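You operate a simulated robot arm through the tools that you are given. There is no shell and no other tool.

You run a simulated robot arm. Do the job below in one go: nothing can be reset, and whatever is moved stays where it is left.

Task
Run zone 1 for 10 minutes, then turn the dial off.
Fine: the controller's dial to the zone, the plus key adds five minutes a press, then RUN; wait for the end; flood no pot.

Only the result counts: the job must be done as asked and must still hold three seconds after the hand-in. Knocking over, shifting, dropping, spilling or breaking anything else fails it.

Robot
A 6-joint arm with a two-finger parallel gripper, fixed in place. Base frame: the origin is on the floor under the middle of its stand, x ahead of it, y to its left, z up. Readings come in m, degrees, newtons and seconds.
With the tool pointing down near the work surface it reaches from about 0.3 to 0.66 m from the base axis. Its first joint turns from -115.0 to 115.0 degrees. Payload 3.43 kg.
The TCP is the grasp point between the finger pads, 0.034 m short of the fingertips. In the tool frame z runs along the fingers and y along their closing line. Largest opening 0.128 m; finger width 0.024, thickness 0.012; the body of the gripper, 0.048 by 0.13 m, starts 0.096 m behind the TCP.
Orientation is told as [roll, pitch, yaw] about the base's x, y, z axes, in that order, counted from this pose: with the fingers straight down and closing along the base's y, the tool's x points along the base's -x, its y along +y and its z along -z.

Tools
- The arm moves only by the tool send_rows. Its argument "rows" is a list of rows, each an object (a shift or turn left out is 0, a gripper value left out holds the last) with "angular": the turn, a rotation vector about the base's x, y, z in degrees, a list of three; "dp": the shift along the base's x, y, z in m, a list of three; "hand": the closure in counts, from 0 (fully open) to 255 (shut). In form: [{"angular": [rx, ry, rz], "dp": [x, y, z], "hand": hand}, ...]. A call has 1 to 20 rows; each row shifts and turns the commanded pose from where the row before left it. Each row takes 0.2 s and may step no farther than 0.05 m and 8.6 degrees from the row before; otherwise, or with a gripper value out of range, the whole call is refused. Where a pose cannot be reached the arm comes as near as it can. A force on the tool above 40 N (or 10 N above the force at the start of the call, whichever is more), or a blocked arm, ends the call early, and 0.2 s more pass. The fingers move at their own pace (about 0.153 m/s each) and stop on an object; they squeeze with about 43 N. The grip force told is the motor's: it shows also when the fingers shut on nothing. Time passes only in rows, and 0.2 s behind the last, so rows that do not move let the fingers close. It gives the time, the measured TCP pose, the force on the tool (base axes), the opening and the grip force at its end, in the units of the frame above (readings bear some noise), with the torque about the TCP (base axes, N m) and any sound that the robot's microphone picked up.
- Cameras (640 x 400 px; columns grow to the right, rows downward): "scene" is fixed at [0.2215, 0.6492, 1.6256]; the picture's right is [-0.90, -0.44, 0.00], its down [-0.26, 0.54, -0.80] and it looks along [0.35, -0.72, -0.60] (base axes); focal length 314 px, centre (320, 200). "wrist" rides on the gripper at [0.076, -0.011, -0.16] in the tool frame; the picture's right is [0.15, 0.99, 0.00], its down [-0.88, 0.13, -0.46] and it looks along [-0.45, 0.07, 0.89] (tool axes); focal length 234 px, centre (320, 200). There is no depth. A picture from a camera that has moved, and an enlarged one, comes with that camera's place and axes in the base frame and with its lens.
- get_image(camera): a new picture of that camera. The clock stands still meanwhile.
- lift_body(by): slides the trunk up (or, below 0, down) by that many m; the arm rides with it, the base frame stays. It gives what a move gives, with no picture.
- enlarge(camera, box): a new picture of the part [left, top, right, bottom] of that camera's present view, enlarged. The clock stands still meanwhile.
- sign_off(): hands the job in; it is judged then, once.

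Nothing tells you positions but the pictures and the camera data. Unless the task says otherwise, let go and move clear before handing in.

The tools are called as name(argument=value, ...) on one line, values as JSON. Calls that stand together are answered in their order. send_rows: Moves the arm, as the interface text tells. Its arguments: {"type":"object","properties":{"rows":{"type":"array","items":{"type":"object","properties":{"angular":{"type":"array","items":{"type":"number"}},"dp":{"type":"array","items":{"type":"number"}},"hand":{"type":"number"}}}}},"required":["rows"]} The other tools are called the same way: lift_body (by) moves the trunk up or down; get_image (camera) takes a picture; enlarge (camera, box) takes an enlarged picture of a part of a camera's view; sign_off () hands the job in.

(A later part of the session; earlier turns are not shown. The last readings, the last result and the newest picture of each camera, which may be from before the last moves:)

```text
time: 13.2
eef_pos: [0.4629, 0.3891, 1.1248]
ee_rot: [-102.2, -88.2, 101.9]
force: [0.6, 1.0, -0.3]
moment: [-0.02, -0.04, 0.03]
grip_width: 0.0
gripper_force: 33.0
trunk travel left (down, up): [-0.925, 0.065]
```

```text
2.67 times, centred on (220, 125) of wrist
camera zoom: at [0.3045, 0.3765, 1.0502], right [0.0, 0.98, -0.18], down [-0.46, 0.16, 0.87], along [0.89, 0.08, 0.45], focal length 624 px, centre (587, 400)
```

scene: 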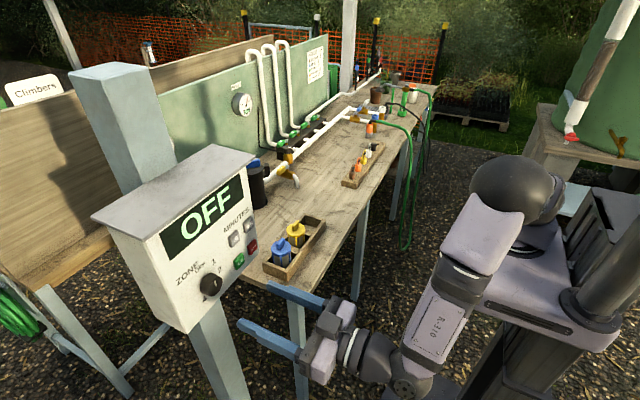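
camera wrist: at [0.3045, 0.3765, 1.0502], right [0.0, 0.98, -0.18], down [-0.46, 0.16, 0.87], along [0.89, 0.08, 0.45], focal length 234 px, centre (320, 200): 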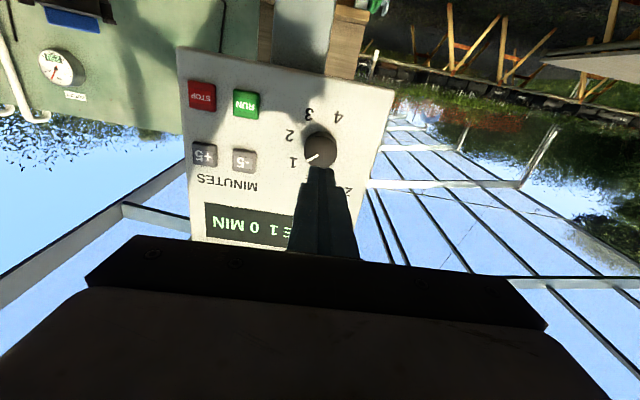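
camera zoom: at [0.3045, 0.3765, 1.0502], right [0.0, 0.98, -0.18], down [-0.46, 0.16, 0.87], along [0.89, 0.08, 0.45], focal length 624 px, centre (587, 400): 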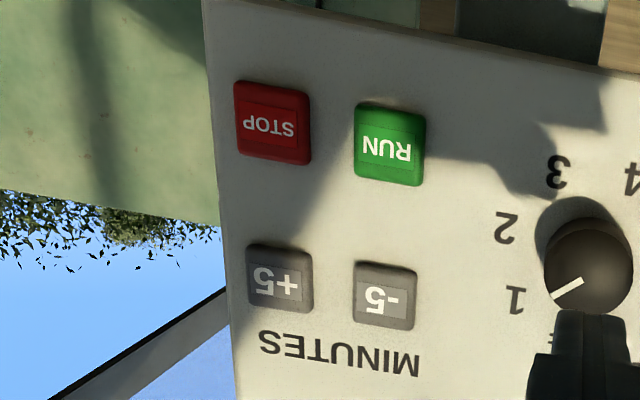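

The dial holds on 1. Next is the +5 key at about y 0.247, z 1.162: I will move the closed fingers in front of it.

send_rows(rows=[{"dp": [0, -0.0355, 0.0093]}, {"dp": [0, -0.0355, 0.0093]}, {"dp": [0, -0.0355, 0.0093]}, {"dp": [0.0, -0.0355, 0.0093]}, {"dp": [0.03, 0, 0]}, {"dp": [0.03, 0, 0]}, {}])

get_image(camera="wrist")

enlarge(camera="scene", box=[160, 170, 320, 290])

enlarge(camera="wrist", box=[260, 80, 420, 220])

```text
time: 14.8
eef_pos: [0.5215, 0.2496, 1.1643]
ee_rot: [-102.6, -88.1, 102.3]
force: [0.4, -0.7, -0.4]
moment: [0.0, 0.02, 0.0]
grip_width: 0.0
gripper_force: 33.0
trunk travel left (down, up): [-0.925, 0.065]
```

```text
taken
camera wrist: at [0.3637, 0.2365, 1.0889], right [0.0, 0.98, -0.18], down [-0.46, 0.16, 0.87], along [0.89, 0.08, 0.46], focal length 234 px, centre (320, 200)
```

wrist: 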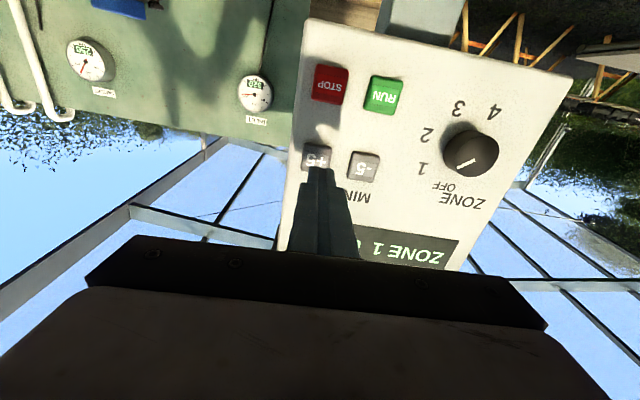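

```text
3.33 times, centred on (240, 230) of scene
camera zoom: at [0.2215, 0.6492, 1.6256], right [-0.9, -0.44, 0.0], down [-0.26, 0.54, -0.8], along [0.35, -0.72, -0.6], focal length 1046 px, centre (587, 100)
```

zoom: 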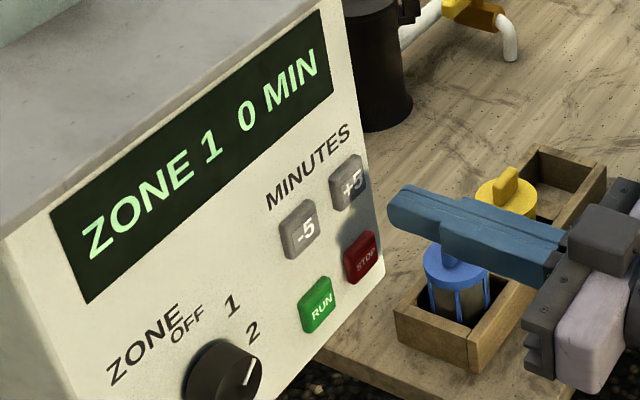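

```text
2.86 times, centred on (340, 150) of wrist
camera zoom: at [0.3637, 0.2365, 1.0889], right [0.0, 0.98, -0.18], down [-0.46, 0.16, 0.87], along [0.89, 0.08, 0.46], focal length 669 px, centre (263, 343)
```

zoom: 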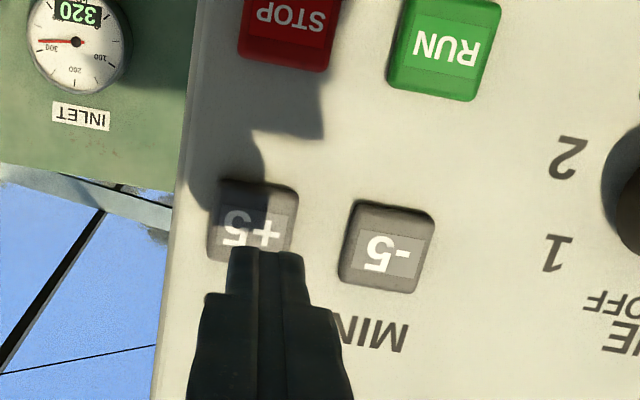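

The fingertip is in front of the +5 key but about 4 mm high and 4 mm to +y of its centre. I will correct that and creep forward to just touch it.

send_rows(rows=[{"dp": [0.01, -0.0038, -0.0032]}, {"dp": [0.015, 0, 0]}, {"dp": [0.006, 0, 0]}, {"dp": [0.002, 0, 0]}, {}])

enlarge(camera="wrist", box=[260, 80, 420, 220])

enlarge(camera="scene", box=[160, 170, 320, 290])

```text
time: 16.0
eef_pos: [0.5561, 0.2451, 1.1606]
ee_rot: [-102.2, -88.1, 101.9]
force: [0.4, 0.2, 0.3]
moment: [0.02, -0.02, 0.01]
grip_width: 0.0
gripper_force: 32.9
trunk travel left (down, up): [-0.925, 0.065]
```

```text
2.86 times, centred on (340, 150) of wrist
camera zoom: at [0.3971, 0.2316, 1.0856], right [0.0, 0.98, -0.18], down [-0.46, 0.16, 0.87], along [0.89, 0.08, 0.45], focal length 669 px, centre (263, 343)
```

zoom: 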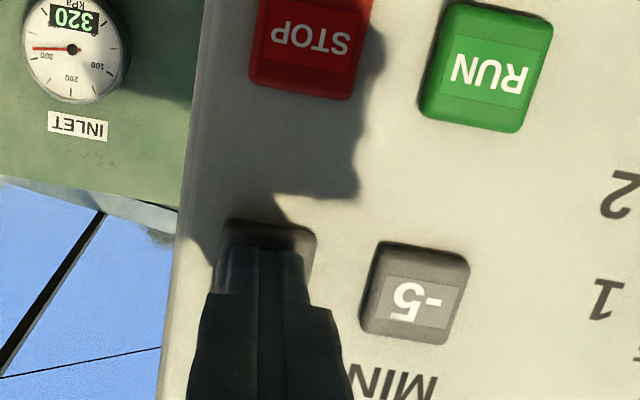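

```text
3.33 times, centred on (240, 230) of scene
camera zoom: at [0.2215, 0.6492, 1.6256], right [-0.9, -0.44, 0.0], down [-0.26, 0.54, -0.8], along [0.35, -0.72, -0.6], focal length 1046 px, centre (587, 100)
```

zoom: 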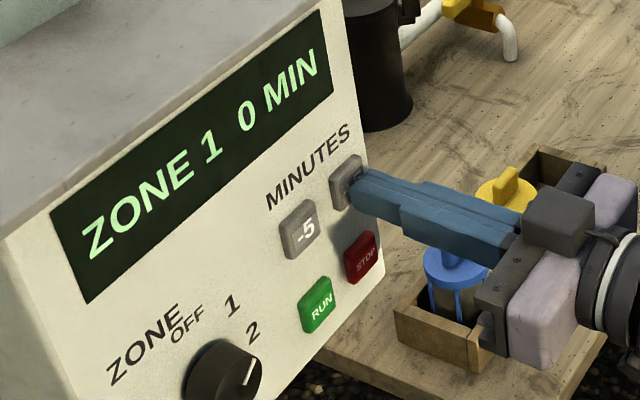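

The tip is centred on the +5 key with no contact yet. I will creep forward in 1.5 mm steps.

send_rows(rows=[{"dp": [0.0015, 0, 0]}, {"dp": [0.0015, 0, 0]}, {"dp": [0.0015, 0, 0]}])

enlarge(camera="scene", box=[160, 170, 320, 290])

```text
time: 16.8
eef_pos: [0.5601, 0.2456, 1.1599]
ee_rot: [-102.0, -88.1, 101.8]
force: [0.1, 0.5, 0.7]
moment: [-0.05, 0.04, 0.04]
grip_width: 0.0
gripper_force: 32.4
trunk travel left (down, up): [-0.925, 0.065]
```

```text
3.33 times, centred on (240, 230) of scene
camera zoom: at [0.2215, 0.6492, 1.6256], right [-0.9, -0.44, 0.0], down [-0.26, 0.54, -0.8], along [0.35, -0.72, -0.6], focal length 1046 px, centre (587, 100)
```

zoom: 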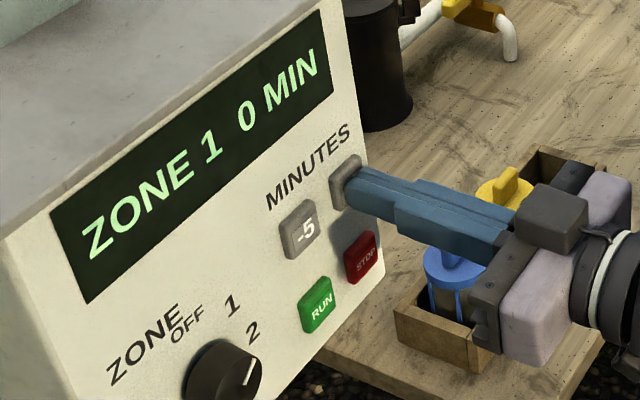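

Still no contact force. I will creep on in the same small steps.

send_rows(rows=[{"dp": [0.0015, 0, 0]}, {"dp": [0.0015, 0, 0]}])

enlarge(camera="scene", box=[160, 170, 320, 290])

```text
time: 17.4
eef_pos: [0.5613, 0.2448, 1.162]
ee_rot: [-102.9, -88.1, 102.7]
force: [-2.5, 0.5, 1.3]
moment: [0.02, 0.03, 0.05]
grip_width: 0.0
gripper_force: 33.1
trunk travel left (down, up): [-0.925, 0.065]
heard: click
```

```text
3.33 times, centred on (240, 230) of scene
camera zoom: at [0.2215, 0.6492, 1.6256], right [-0.9, -0.44, 0.0], down [-0.26, 0.54, -0.8], along [0.35, -0.72, -0.6], focal length 1046 px, centre (587, 100)
```

zoom: 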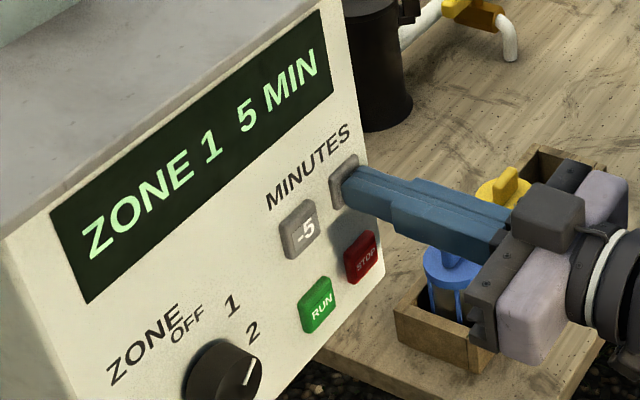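

A click, and the display reads 5 MIN. I will back off fully to release the key and check it still reads 5.

send_rows(rows=[{"dp": [-0.01, 0, 0]}, {}, {}])

enlarge(camera="scene", box=[160, 170, 320, 290])

```text
time: 18.2
eef_pos: [0.5525, 0.2443, 1.1615]
ee_rot: [-102.6, -88.1, 102.3]
force: [0.2, 0.7, 0.5]
moment: [0.01, 0.03, -0.03]
grip_width: 0.0002
gripper_force: 33.0
trunk travel left (down, up): [-0.925, 0.065]
```

```text
3.33 times, centred on (240, 230) of scene
camera zoom: at [0.2215, 0.6492, 1.6256], right [-0.9, -0.44, 0.0], down [-0.26, 0.54, -0.8], along [0.35, -0.72, -0.6], focal length 1046 px, centre (587, 100)
```

zoom: 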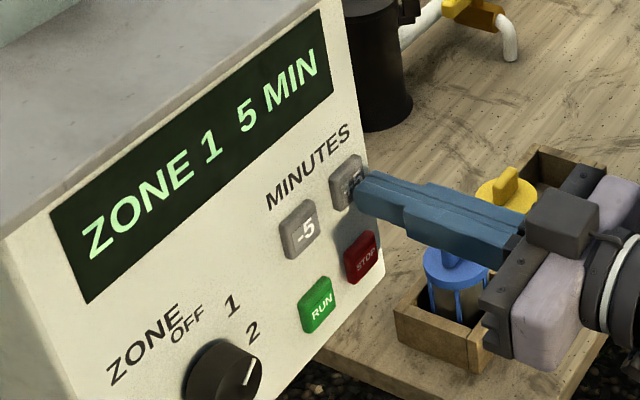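

It holds at 5 MIN with the key released. Second press: the same 10 mm forward, slowing at the end.

send_rows(rows=[{"dp": [0.007, 0, 0]}, {"dp": [0.0015, 0, 0]}, {"dp": [0.0015, 0, 0]}])

enlarge(camera="scene", box=[160, 170, 320, 290])

```text
time: 19.0
eef_pos: [0.5614, 0.2451, 1.1611]
ee_rot: [-101.2, -88.0, 100.9]
force: [-2.8, -0.1, -1.1]
moment: [-0.01, 0.08, -0.03]
grip_width: 0.0001
gripper_force: 33.0
trunk travel left (down, up): [-0.925, 0.065]
heard: click
```

```text
3.33 times, centred on (240, 230) of scene
camera zoom: at [0.2215, 0.6492, 1.6256], right [-0.9, -0.44, 0.0], down [-0.26, 0.54, -0.8], along [0.35, -0.72, -0.6], focal length 1046 px, centre (587, 100)
```

zoom: 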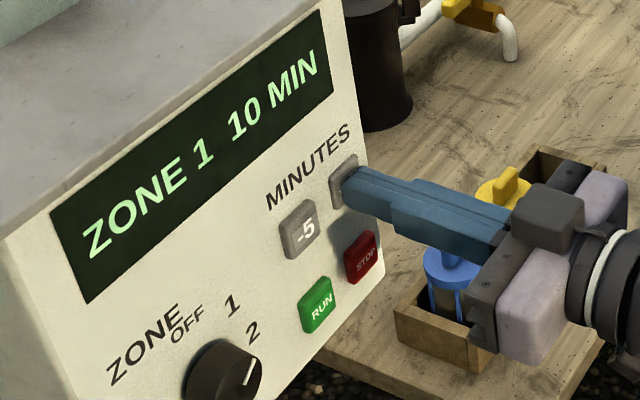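

The display reads 10 MIN. I will back off clear and move the tip in front of the RUN key, 50 mm towards +y and 69 mm lower.

send_rows(rows=[{"dp": [-0.02, 0, 0]}, {"dp": [-0.02, 0, 0]}, {"dp": [0, 0.0165, -0.023]}, {"dp": [0, 0.0165, -0.023]}, {"dp": [0, 0.017, -0.0227]}, {}])

get_image(camera="wrist")

enlarge(camera="wrist", box=[240, 80, 400, 220])

get_image(camera="scene")

enlarge(camera="scene", box=[160, 170, 320, 290])

```text
time: 20.4
eef_pos: [0.5248, 0.2944, 1.0917]
ee_rot: [-103.5, -88.1, 103.3]
force: [0.0, 0.8, -0.5]
moment: [0.01, 0.0, 0.01]
grip_width: 0.0002
gripper_force: 33.0
trunk travel left (down, up): [-0.925, 0.065]
```

```text
taken
camera wrist: at [0.3664, 0.2812, 1.0172], right [0.0, 0.98, -0.18], down [-0.46, 0.16, 0.87], along [0.89, 0.08, 0.46], focal length 234 px, centre (320, 200)
```

wrist: 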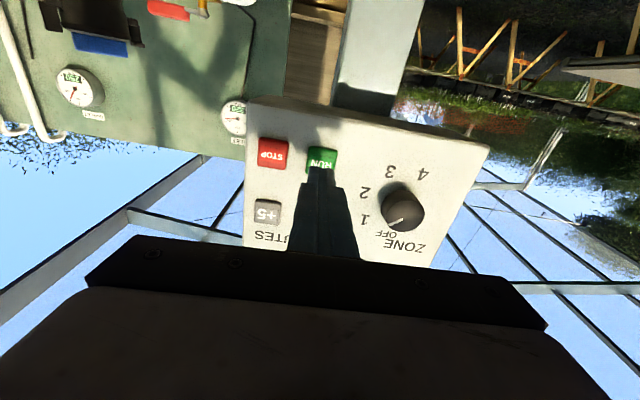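

```text
2.86 times, centred on (320, 150) of wrist
camera zoom: at [0.3664, 0.2812, 1.0172], right [0.0, 0.98, -0.18], down [-0.46, 0.16, 0.87], along [0.89, 0.08, 0.46], focal length 669 px, centre (320, 343)
```

zoom: 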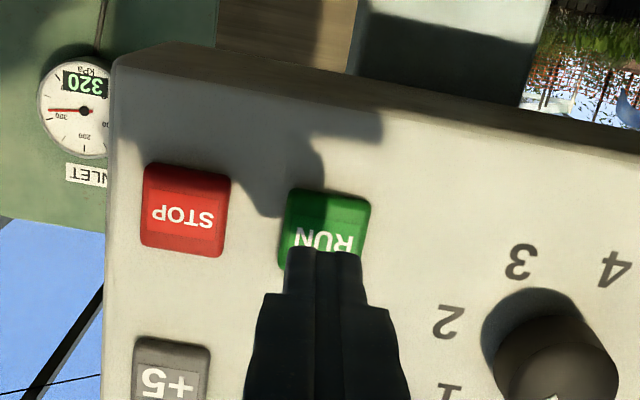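

```text
taken
```

scene: 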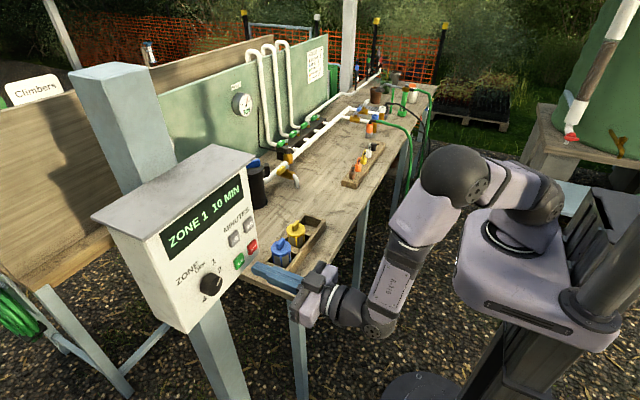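

```text
3.33 times, centred on (240, 230) of scene
camera zoom: at [0.2215, 0.6492, 1.6256], right [-0.9, -0.44, 0.0], down [-0.26, 0.54, -0.8], along [0.35, -0.72, -0.6], focal length 1046 px, centre (587, 100)
```

zoom: 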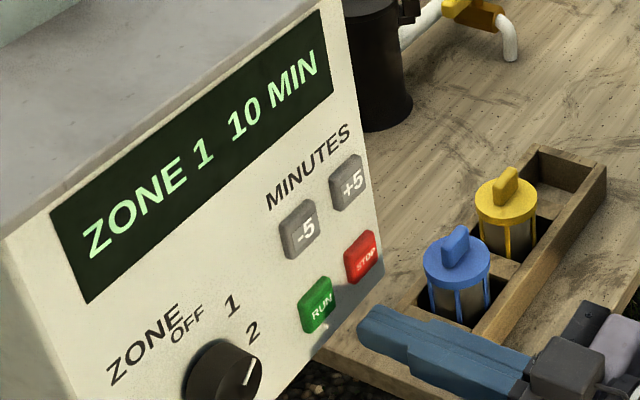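

The display still shows ZONE 1 10 MIN and the tip is in front of RUN, about 3 mm high. The lines show zone 1 going over the panel, away from the bench pots, so I will lower slightly and press RUN.

send_rows(rows=[{"dp": [0.01, 0.0005, -0.003]}, {"dp": [0.015, 0, 0]}, {"dp": [0.01, 0, 0]}, {}])

enlarge(camera="scene", box=[160, 170, 320, 290])

enlarge(camera="wrist", box=[240, 80, 400, 220])

```text
time: 21.4
eef_pos: [0.5592, 0.2943, 1.0894]
ee_rot: [-102.0, -88.0, 101.7]
force: [1.0, 0.3, 0.0]
moment: [0.0, 0.0, 0.0]
grip_width: 0.0002
gripper_force: 33.3
trunk travel left (down, up): [-0.925, 0.065]
```

```text
3.33 times, centred on (240, 230) of scene
camera zoom: at [0.2215, 0.6492, 1.6256], right [-0.9, -0.44, 0.0], down [-0.26, 0.54, -0.8], along [0.35, -0.72, -0.6], focal length 1046 px, centre (587, 100)
```

zoom: 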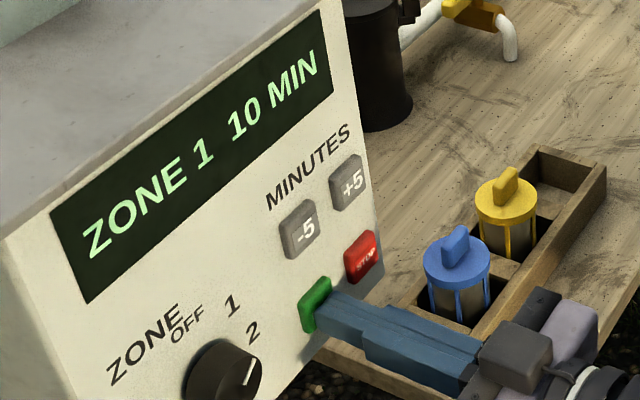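

```text
2.86 times, centred on (320, 150) of wrist
camera zoom: at [0.4012, 0.2818, 1.0145], right [0.0, 0.98, -0.18], down [-0.46, 0.16, 0.87], along [0.89, 0.08, 0.45], focal length 669 px, centre (320, 343)
```

zoom: 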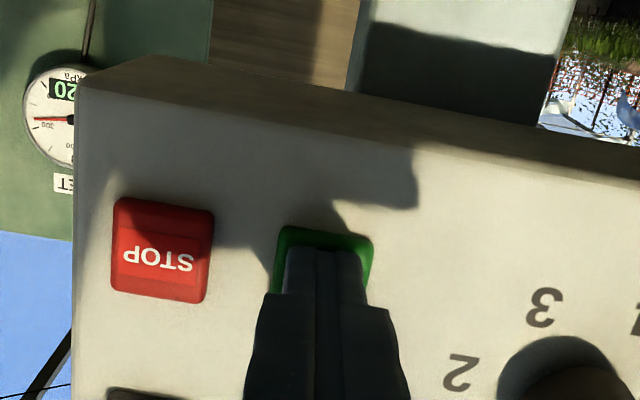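

The tip is centred on RUN just short of contact. I will press it in small steps.

send_rows(rows=[{"dp": [0.0015, 0, 0]}, {"dp": [0.0015, 0, 0]}, {"dp": [0.0015, 0, 0]}])

enlarge(camera="scene", box=[160, 170, 320, 290])

```text
time: 22.2
eef_pos: [0.5626, 0.2949, 1.0893]
ee_rot: [-103.3, -87.9, 103.1]
force: [-3.4, -0.3, 0.6]
moment: [-0.02, -0.01, 0.01]
grip_width: 0.0
gripper_force: 33.0
trunk travel left (down, up): [-0.925, 0.065]
heard: click
```

```text
3.33 times, centred on (240, 230) of scene
camera zoom: at [0.2215, 0.6492, 1.6256], right [-0.9, -0.44, 0.0], down [-0.26, 0.54, -0.8], along [0.35, -0.72, -0.6], focal length 1046 px, centre (587, 100)
```

zoom: 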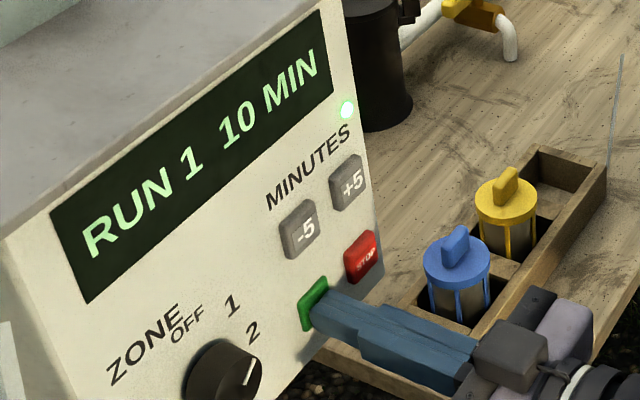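

RUN was accepted: the display shows RUN 1 10 MIN with a lamp lit. I notice a thin new line near the right of the bench that could be water, so I will look at the whole scene now.

get_image(camera="scene")

enlarge(camera="scene", box=[220, 80, 420, 260])

enlarge(camera="scene", box=[100, 220, 220, 330])

get_image(camera="wrist")

```text
taken
```

scene: 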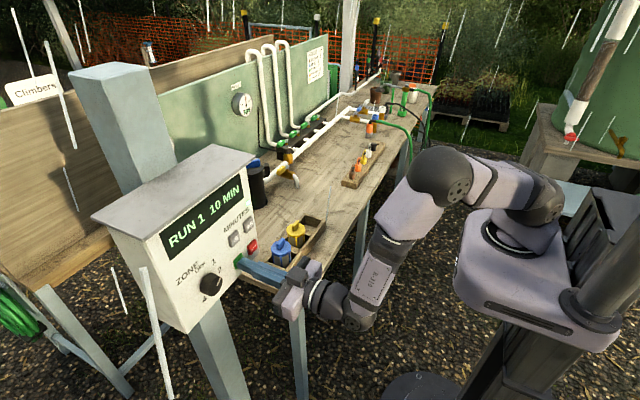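

```text
2.22 times, centred on (320, 170) of scene
camera zoom: at [0.2215, 0.6492, 1.6256], right [-0.9, -0.44, 0.0], down [-0.26, 0.54, -0.8], along [0.35, -0.72, -0.6], focal length 697 px, centre (320, 267)
```

zoom: 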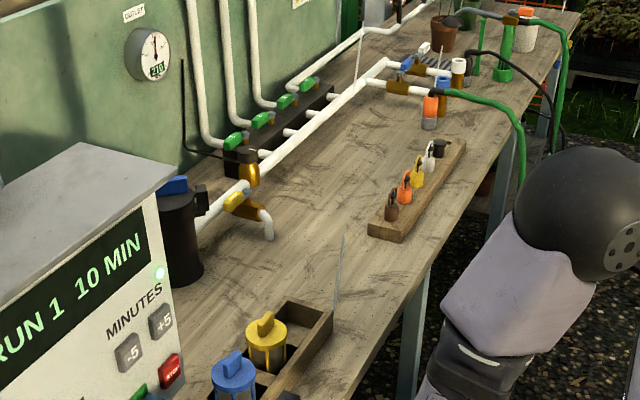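

```text
3.64 times, centred on (160, 275) of scene
camera zoom: at [0.2215, 0.6492, 1.6256], right [-0.9, -0.44, 0.0], down [-0.26, 0.54, -0.8], along [0.35, -0.72, -0.6], focal length 1141 px, centre (902, -73)
```

zoom: 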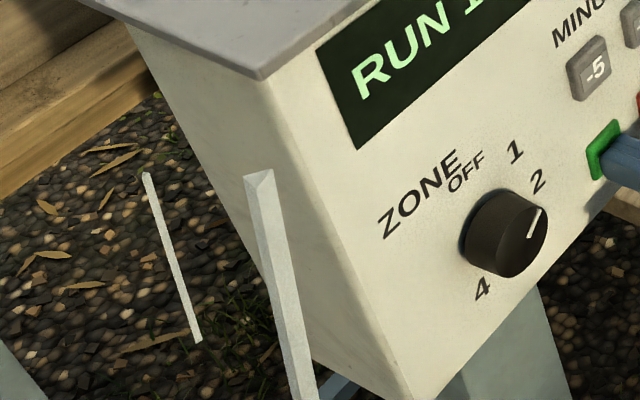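

```text
taken
camera wrist: at [0.4045, 0.282, 1.014], right [0.0, 0.98, -0.18], down [-0.46, 0.16, 0.87], along [0.89, 0.08, 0.46], focal length 234 px, centre (320, 200)
```

wrist: 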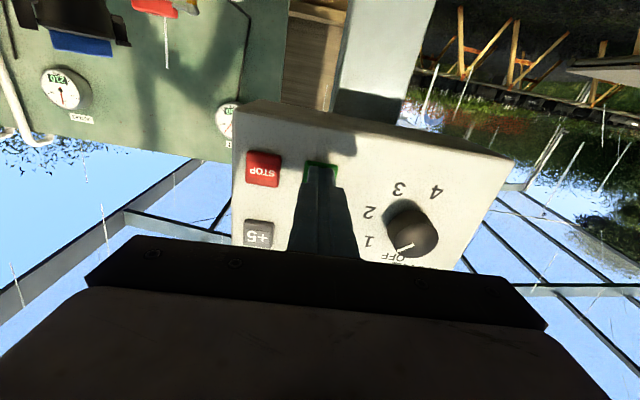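

Rain has started falling all around just as the run began, and the outlet gauge has dropped as water flows. I will release the RUN key, then watch the countdown and the pots closely.

send_rows(rows=[{"dp": [-0.02, 0, 0]}, {"dp": [-0.02, 0, 0]}])

get_image(camera="scene")

enlarge(camera="scene", box=[330, 60, 440, 140])

enlarge(camera="scene", box=[90, 140, 270, 260])

enlarge(camera="scene", box=[0, 20, 160, 160])

```text
time: 22.8
eef_pos: [0.523, 0.295, 1.0897]
ee_rot: [-103.1, -88.1, 102.9]
force: [-0.4, 0.4, 0.5]
moment: [-0.01, -0.04, -0.02]
grip_width: 0.0
gripper_force: 33.1
trunk travel left (down, up): [-0.925, 0.065]
```

```text
taken
```

scene: 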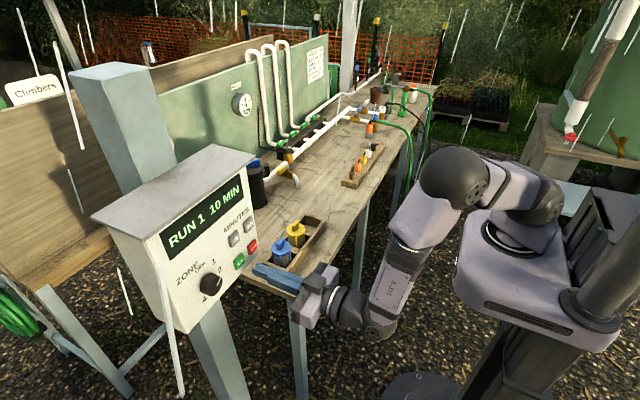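

```text
5.00 times, centred on (385, 100) of scene
camera zoom: at [0.2215, 0.6492, 1.6256], right [-0.9, -0.44, 0.0], down [-0.26, 0.54, -0.8], along [0.35, -0.72, -0.6], focal length 1569 px, centre (-5, 700)
```

zoom: 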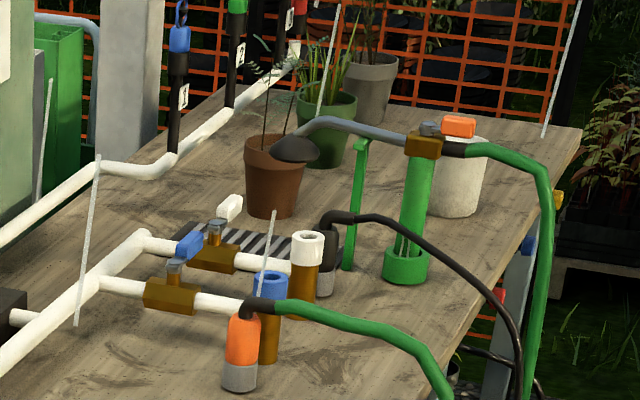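

```text
3.33 times, centred on (180, 200) of scene
camera zoom: at [0.2215, 0.6492, 1.6256], right [-0.9, -0.44, 0.0], down [-0.26, 0.54, -0.8], along [0.35, -0.72, -0.6], focal length 1046 px, centre (787, 200)
```

zoom: 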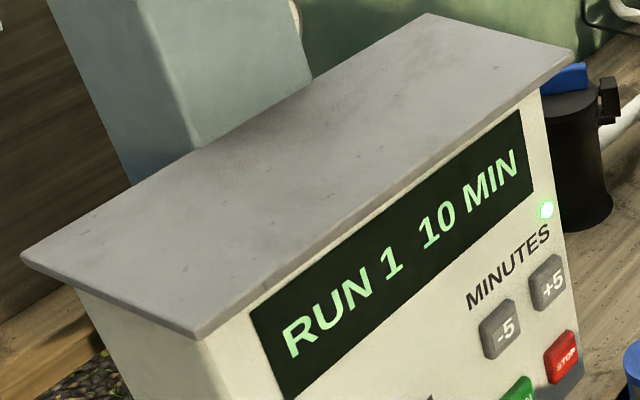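

```text
2.86 times, centred on (80, 90) of scene
camera zoom: at [0.2215, 0.6492, 1.6256], right [-0.9, -0.44, 0.0], down [-0.26, 0.54, -0.8], along [0.35, -0.72, -0.6], focal length 896 px, centre (1006, 514)
```

zoom: 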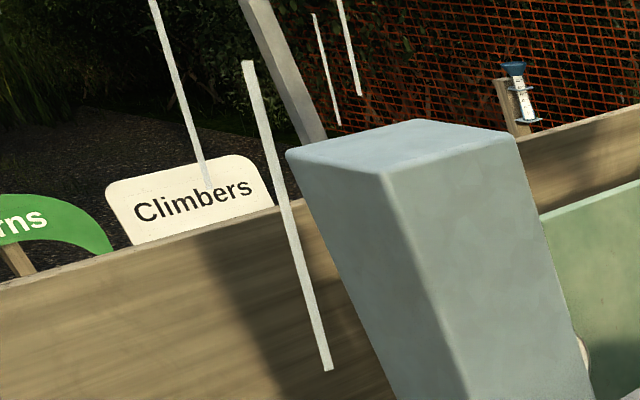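

The run lamp is lit and the display says RUN 1 10 MIN. I will let a second pass and see how fast it counts and whether anything changes at the pots.

send_rows(rows=[{}, {}, {}, {}])

get_image(camera="scene")

enlarge(camera="scene", box=[330, 20, 440, 140])

enlarge(camera="scene", box=[220, 80, 340, 200])

```text
time: 23.8
eef_pos: [0.5229, 0.2943, 1.0903]
ee_rot: [-102.2, -88.1, 102.0]
force: [-0.3, 0.5, -0.1]
moment: [-0.01, 0.02, -0.01]
grip_width: 0.0002
gripper_force: 33.6
trunk travel left (down, up): [-0.925, 0.065]
```

```text
taken
```

scene: 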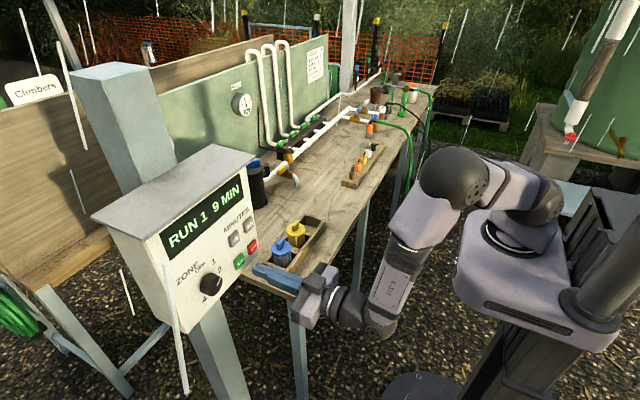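

```text
3.33 times, centred on (385, 80) of scene
camera zoom: at [0.2215, 0.6492, 1.6256], right [-0.9, -0.44, 0.0], down [-0.26, 0.54, -0.8], along [0.35, -0.72, -0.6], focal length 1046 px, centre (103, 600)
```

zoom: 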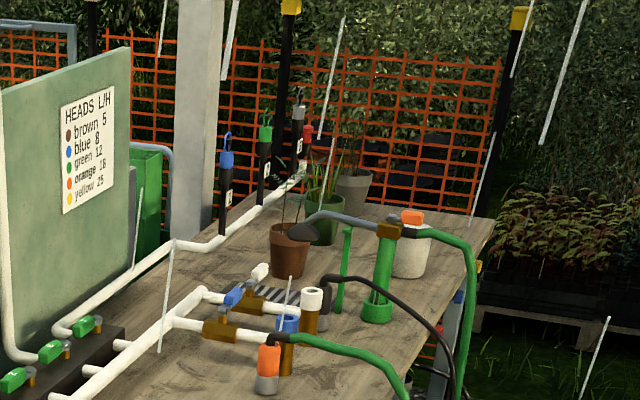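

```text
3.33 times, centred on (280, 140) of scene
camera zoom: at [0.2215, 0.6492, 1.6256], right [-0.9, -0.44, 0.0], down [-0.26, 0.54, -0.8], along [0.35, -0.72, -0.6], focal length 1046 px, centre (453, 400)
```

zoom: 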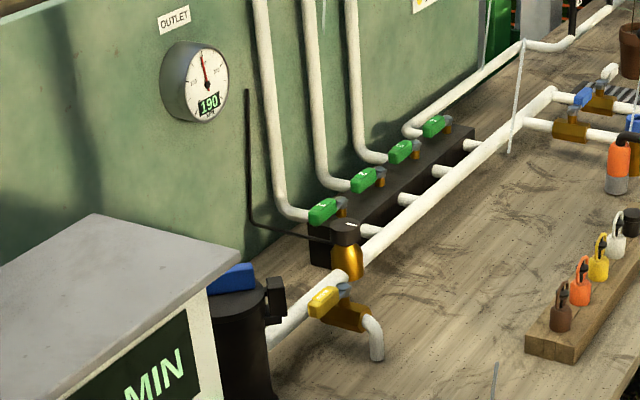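

It counts about a minute per second (9 MIN left) and the outlet gauge shows flow. I will check the rain gauge on the fence and the pots' soil closely while the clock stands still.

enlarge(camera="scene", box=[130, 30, 170, 70])

enlarge(camera="scene", box=[360, 60, 420, 110])

enlarge(camera="scene", box=[0, 240, 140, 400])

enlarge(camera="scene", box=[430, 50, 640, 200])

enlarge(camera="scene", box=[220, 0, 420, 110])

get_image(camera="wrist")

```text
10.00 times, centred on (150, 50) of scene
camera zoom: at [0.2215, 0.6492, 1.6256], right [-0.9, -0.44, 0.0], down [-0.26, 0.54, -0.8], along [0.35, -0.72, -0.6], focal length 3138 px, centre (2020, 1700)
```

zoom: 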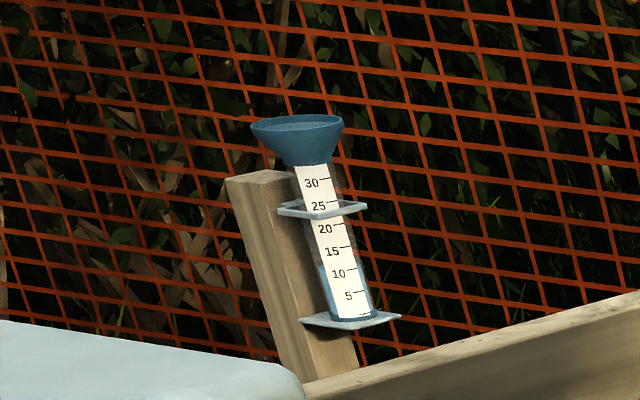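

```text
8.00 times, centred on (390, 85) of scene
camera zoom: at [0.2215, 0.6492, 1.6256], right [-0.9, -0.44, 0.0], down [-0.26, 0.54, -0.8], along [0.35, -0.72, -0.6], focal length 2510 px, centre (-240, 1120)
```

zoom: 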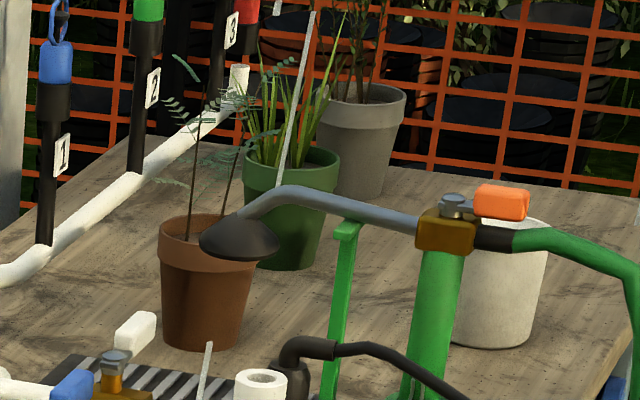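

```text
2.50 times, centred on (70, 320) of scene
camera zoom: at [0.2215, 0.6492, 1.6256], right [-0.9, -0.44, 0.0], down [-0.26, 0.54, -0.8], along [0.35, -0.72, -0.6], focal length 784 px, centre (945, -100)
```

zoom: 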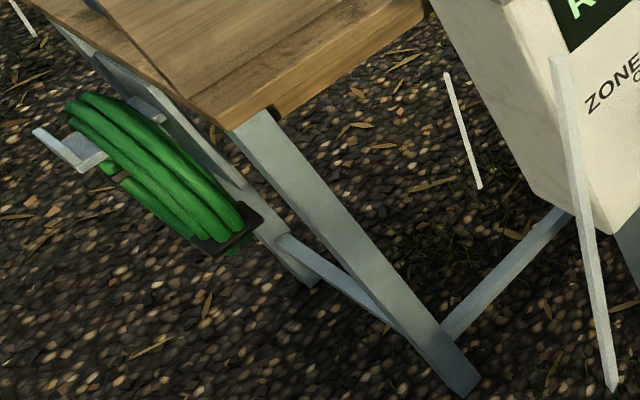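

```text
2.67 times, centred on (535, 125) of scene
camera zoom: at [0.2215, 0.6492, 1.6256], right [-0.9, -0.44, 0.0], down [-0.26, 0.54, -0.8], along [0.35, -0.72, -0.6], focal length 837 px, centre (-253, 400)
```

zoom: 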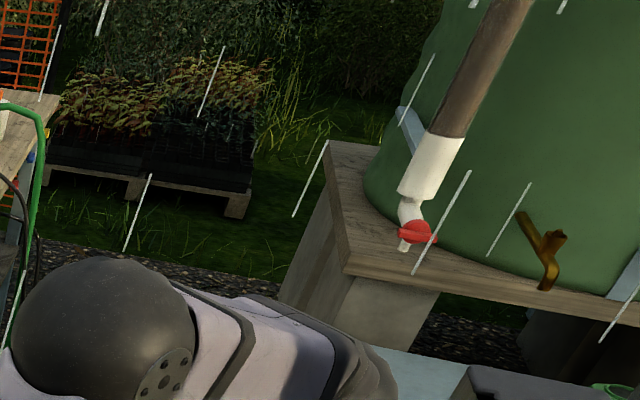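

```text
3.20 times, centred on (320, 55) of scene
camera zoom: at [0.2215, 0.6492, 1.6256], right [-0.9, -0.44, 0.0], down [-0.26, 0.54, -0.8], along [0.35, -0.72, -0.6], focal length 1004 px, centre (320, 664)
```

zoom: 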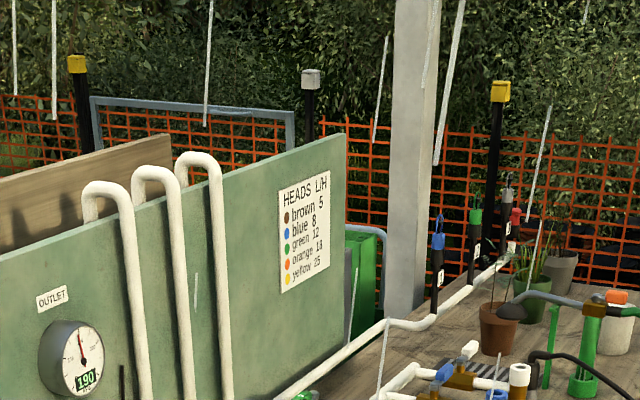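

```text
taken
camera wrist: at [0.3651, 0.281, 1.0141], right [0.0, 0.98, -0.18], down [-0.46, 0.16, 0.87], along [0.89, 0.08, 0.45], focal length 234 px, centre (320, 200)
```

wrist: 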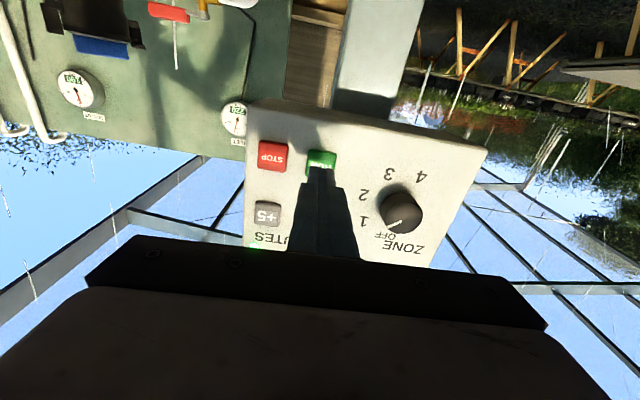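

The rain gauge stands at about 12 mm and the pots show no standing water. The order was a full 10 minutes and no pot looks near flooding, so I let it run and keep watching.

send_rows(rows=[{}, {}, {}, {}])

get_image(camera="scene")

enlarge(camera="scene", box=[130, 30, 170, 70])

enlarge(camera="scene", box=[360, 60, 420, 110])

```text
time: 24.8
eef_pos: [0.5231, 0.2942, 1.0889]
ee_rot: [-102.3, -88.1, 102.0]
force: [0.0, 0.2, -0.1]
moment: [0.0, -0.02, 0.01]
grip_width: 0.0001
gripper_force: 33.1
trunk travel left (down, up): [-0.925, 0.065]
```

```text
taken
```

scene: 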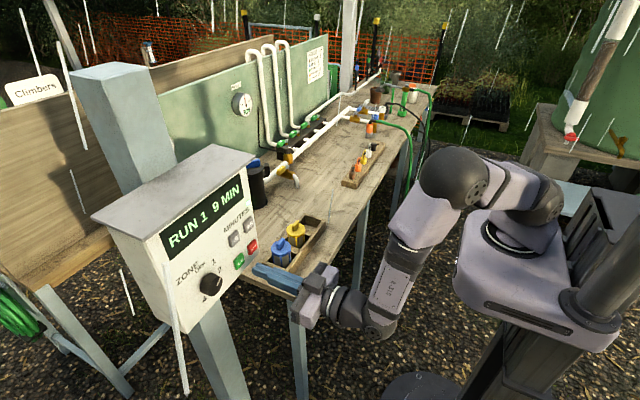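

```text
10.00 times, centred on (150, 50) of scene
camera zoom: at [0.2215, 0.6492, 1.6256], right [-0.9, -0.44, 0.0], down [-0.26, 0.54, -0.8], along [0.35, -0.72, -0.6], focal length 3138 px, centre (2020, 1700)
```

zoom: 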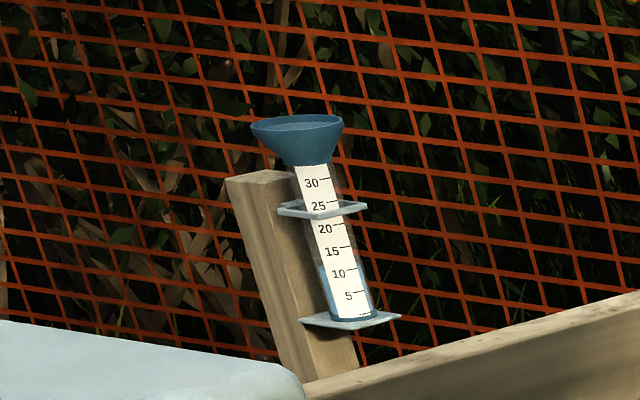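

```text
8.00 times, centred on (390, 85) of scene
camera zoom: at [0.2215, 0.6492, 1.6256], right [-0.9, -0.44, 0.0], down [-0.26, 0.54, -0.8], along [0.35, -0.72, -0.6], focal length 2510 px, centre (-240, 1120)
```

zoom: 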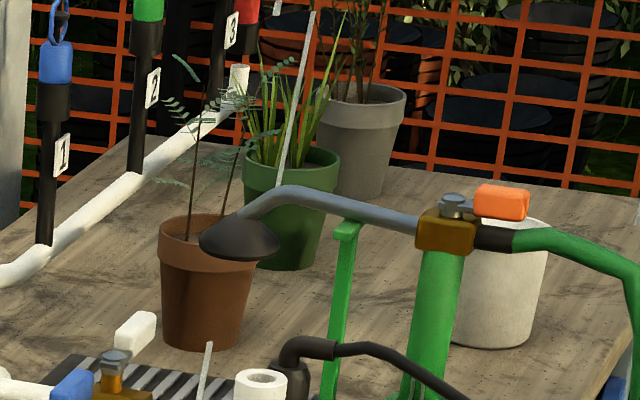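

Still 9 MIN, nothing changing at the bench pots or in the rain gauge. While it runs I will raise and tilt the hand so the wrist camera can look over the panel at what zone 1 feeds.

send_rows(rows=[{"dp": [-0.045, 0, 0]}, {"dp": [-0.03, 0, 0.035], "angular": [0, 6, 0]}, {"dp": [0, 0, 0.045], "angular": [0, 6, 0]}, {"dp": [0, 0, 0.045], "angular": [0, 6, 0]}, {"dp": [0, 0, 0.045], "angular": [0, 6, 0]}, {"dp": [0, 0, 0.045], "angular": [0, 6, 0]}, {"dp": [0, 0, 0.045], "angular": [0, 6, 0]}, {"dp": [0, 0, 0.04], "angular": [0, 6, 0]}])

get_image(camera="wrist")

get_image(camera="scene")

```text
time: 26.6
eef_pos: [0.4487, 0.2952, 1.3896]
ee_rot: [-2.2, -48.3, 2.8]
force: [-0.4, -0.1, 0.7]
moment: [0.0, 0.0, -0.02]
grip_width: 0.0
gripper_force: 33.2
trunk travel left (down, up): [-0.925, 0.065]
```

```text
taken
camera wrist: at [0.2811, 0.2832, 1.4401], right [-0.12, 0.98, -0.13], down [0.24, 0.16, 0.96], along [0.96, 0.08, -0.26], focal length 234 px, centre (320, 200)
```

wrist: 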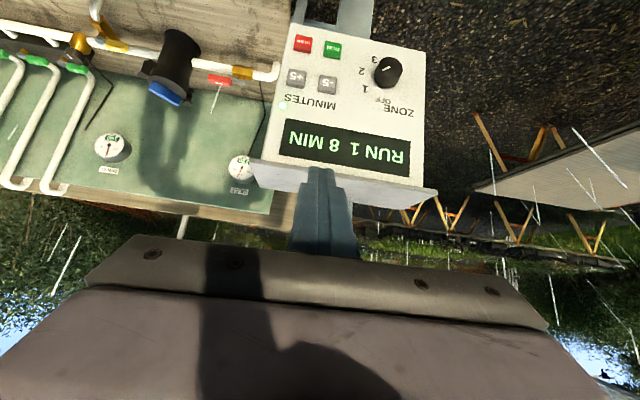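

```text
taken
```

scene: 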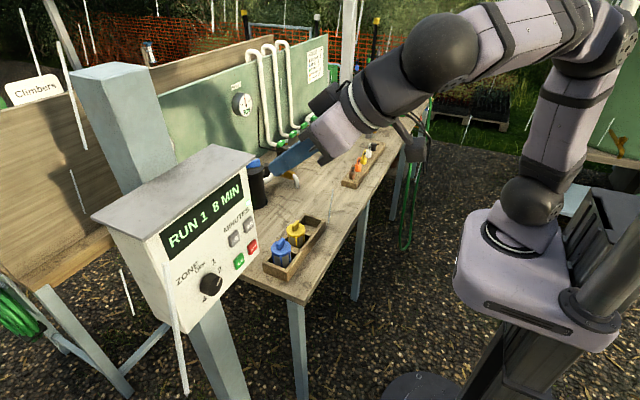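

The display is down to 8 MIN at about 2 s per minute; the view over the panel shows nothing flooding. I will bring the hand back level in front of the dial at a safe standoff and wait there.

send_rows(rows=[{"dp": [0, 0.012, -0.035], "angular": [0, -6, 0]}, {"dp": [0, 0.014, -0.038], "angular": [0, -6, 0]}, {"dp": [0, 0.014, -0.038], "angular": [0, -6, 0]}, {"dp": [0, 0.014, -0.038], "angular": [0, -6, 0]}, {"dp": [0, 0.014, -0.038], "angular": [0, -6, 0]}, {"dp": [0, 0.014, -0.038], "angular": [0, -6, 0]}, {"dp": [0, 0.014, -0.038], "angular": [0, -6, 0], "hand": 100}, {"angular": [7, 0, 0]}, {"angular": [7, 0, 0]}, {}])

get_image(camera="wrist")

get_image(camera="scene")

enlarge(camera="scene", box=[360, 60, 420, 110])

enlarge(camera="scene", box=[90, 140, 270, 310])

```text
time: 28.8
eef_pos: [0.4481, 0.3898, 1.1263]
ee_rot: [91.8, -77.7, -92.0]
force: [-0.7, -0.8, -0.2]
moment: [-0.02, 0.0, 0.03]
grip_width: 0.0779
gripper_force: 0.1
trunk travel left (down, up): [-0.925, 0.065]
```

```text
taken
camera wrist: at [0.2894, 0.3967, 1.0504], right [0.0, 1.0, 0.07], down [-0.46, -0.06, 0.89], along [0.89, -0.03, 0.46], focal length 234 px, centre (320, 200)
```

wrist: 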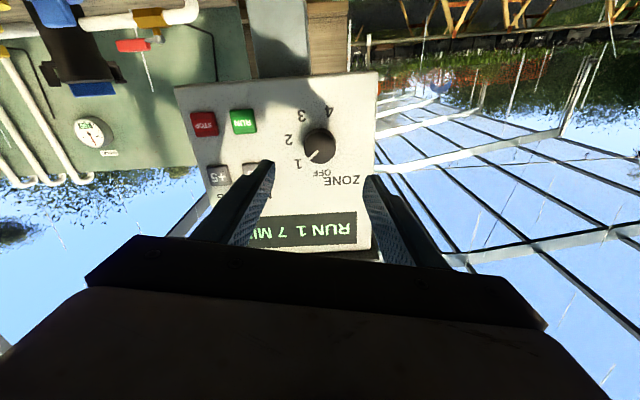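

```text
taken
```

scene: 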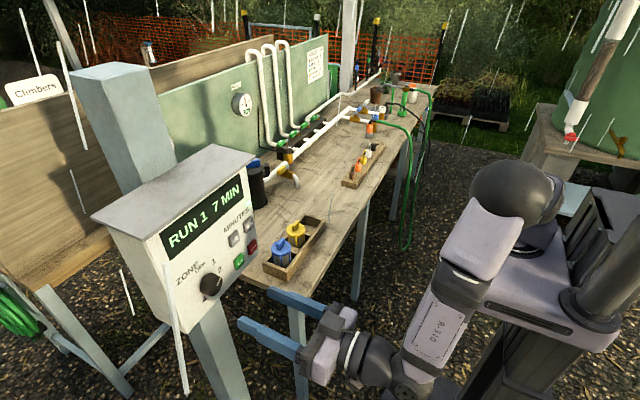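

```text
8.00 times, centred on (390, 85) of scene
camera zoom: at [0.2215, 0.6492, 1.6256], right [-0.9, -0.44, 0.0], down [-0.26, 0.54, -0.8], along [0.35, -0.72, -0.6], focal length 2510 px, centre (-240, 1120)
```

zoom: 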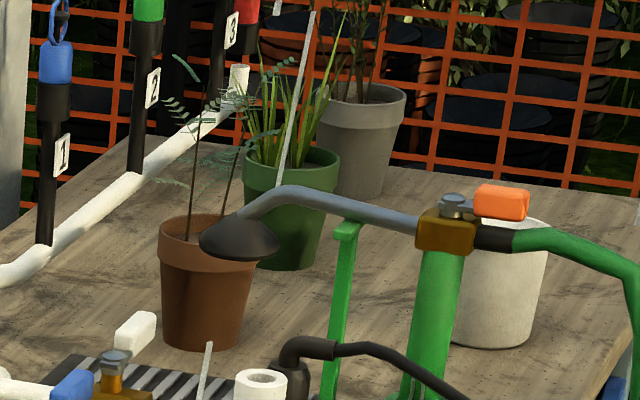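

```text
2.35 times, centred on (180, 225) of scene
camera zoom: at [0.2215, 0.6492, 1.6256], right [-0.9, -0.44, 0.0], down [-0.26, 0.54, -0.8], along [0.35, -0.72, -0.6], focal length 738 px, centre (649, 141)
```

zoom: 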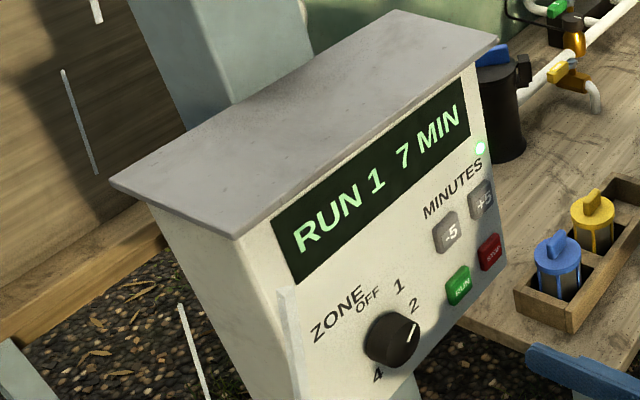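

The display shows 7 MIN and the hand is parked in front of the dial. I will wait on, checking the display, rain gauge and pots.

send_rows(rows=[{}, {}, {}, {}, {}, {}, {}, {}, {}, {}])

get_image(camera="scene")

enlarge(camera="scene", box=[130, 30, 170, 70])

enlarge(camera="scene", box=[360, 60, 420, 110])

enlarge(camera="scene", box=[220, 80, 340, 200])

```text
time: 31.0
eef_pos: [0.4476, 0.3901, 1.1267]
ee_rot: [91.7, -77.9, -91.9]
force: [0.3, -0.4, -0.2]
moment: [0.05, 0.0, 0.02]
grip_width: 0.0776
gripper_force: 0.1
trunk travel left (down, up): [-0.925, 0.065]
```

```text
taken
```

scene: 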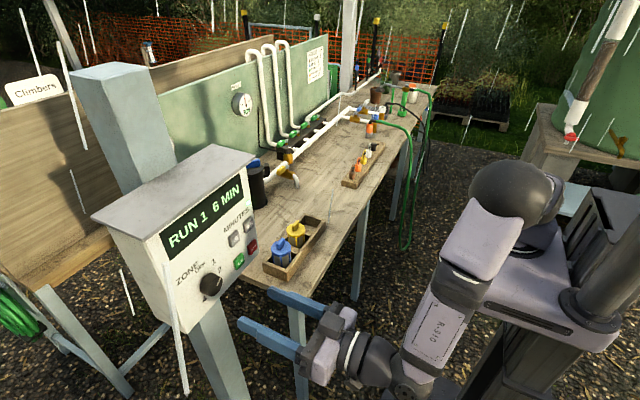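

```text
10.00 times, centred on (150, 50) of scene
camera zoom: at [0.2215, 0.6492, 1.6256], right [-0.9, -0.44, 0.0], down [-0.26, 0.54, -0.8], along [0.35, -0.72, -0.6], focal length 3138 px, centre (2020, 1700)
```

zoom: 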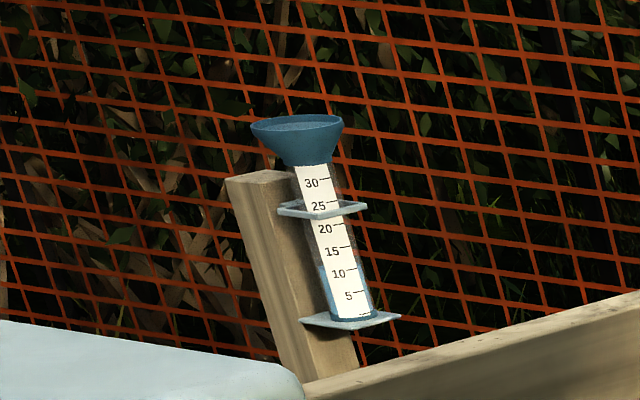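

```text
8.00 times, centred on (390, 85) of scene
camera zoom: at [0.2215, 0.6492, 1.6256], right [-0.9, -0.44, 0.0], down [-0.26, 0.54, -0.8], along [0.35, -0.72, -0.6], focal length 2510 px, centre (-240, 1120)
```

zoom: 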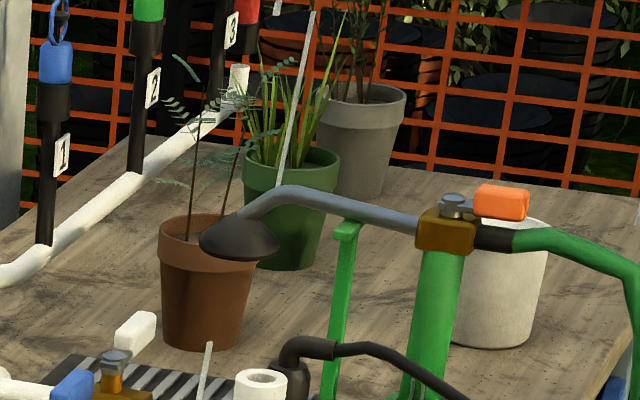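

```text
3.33 times, centred on (280, 140) of scene
camera zoom: at [0.2215, 0.6492, 1.6256], right [-0.9, -0.44, 0.0], down [-0.26, 0.54, -0.8], along [0.35, -0.72, -0.6], focal length 1046 px, centre (453, 400)
```

zoom: 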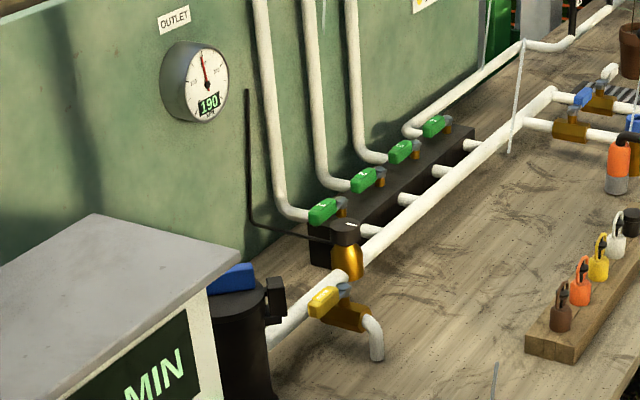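

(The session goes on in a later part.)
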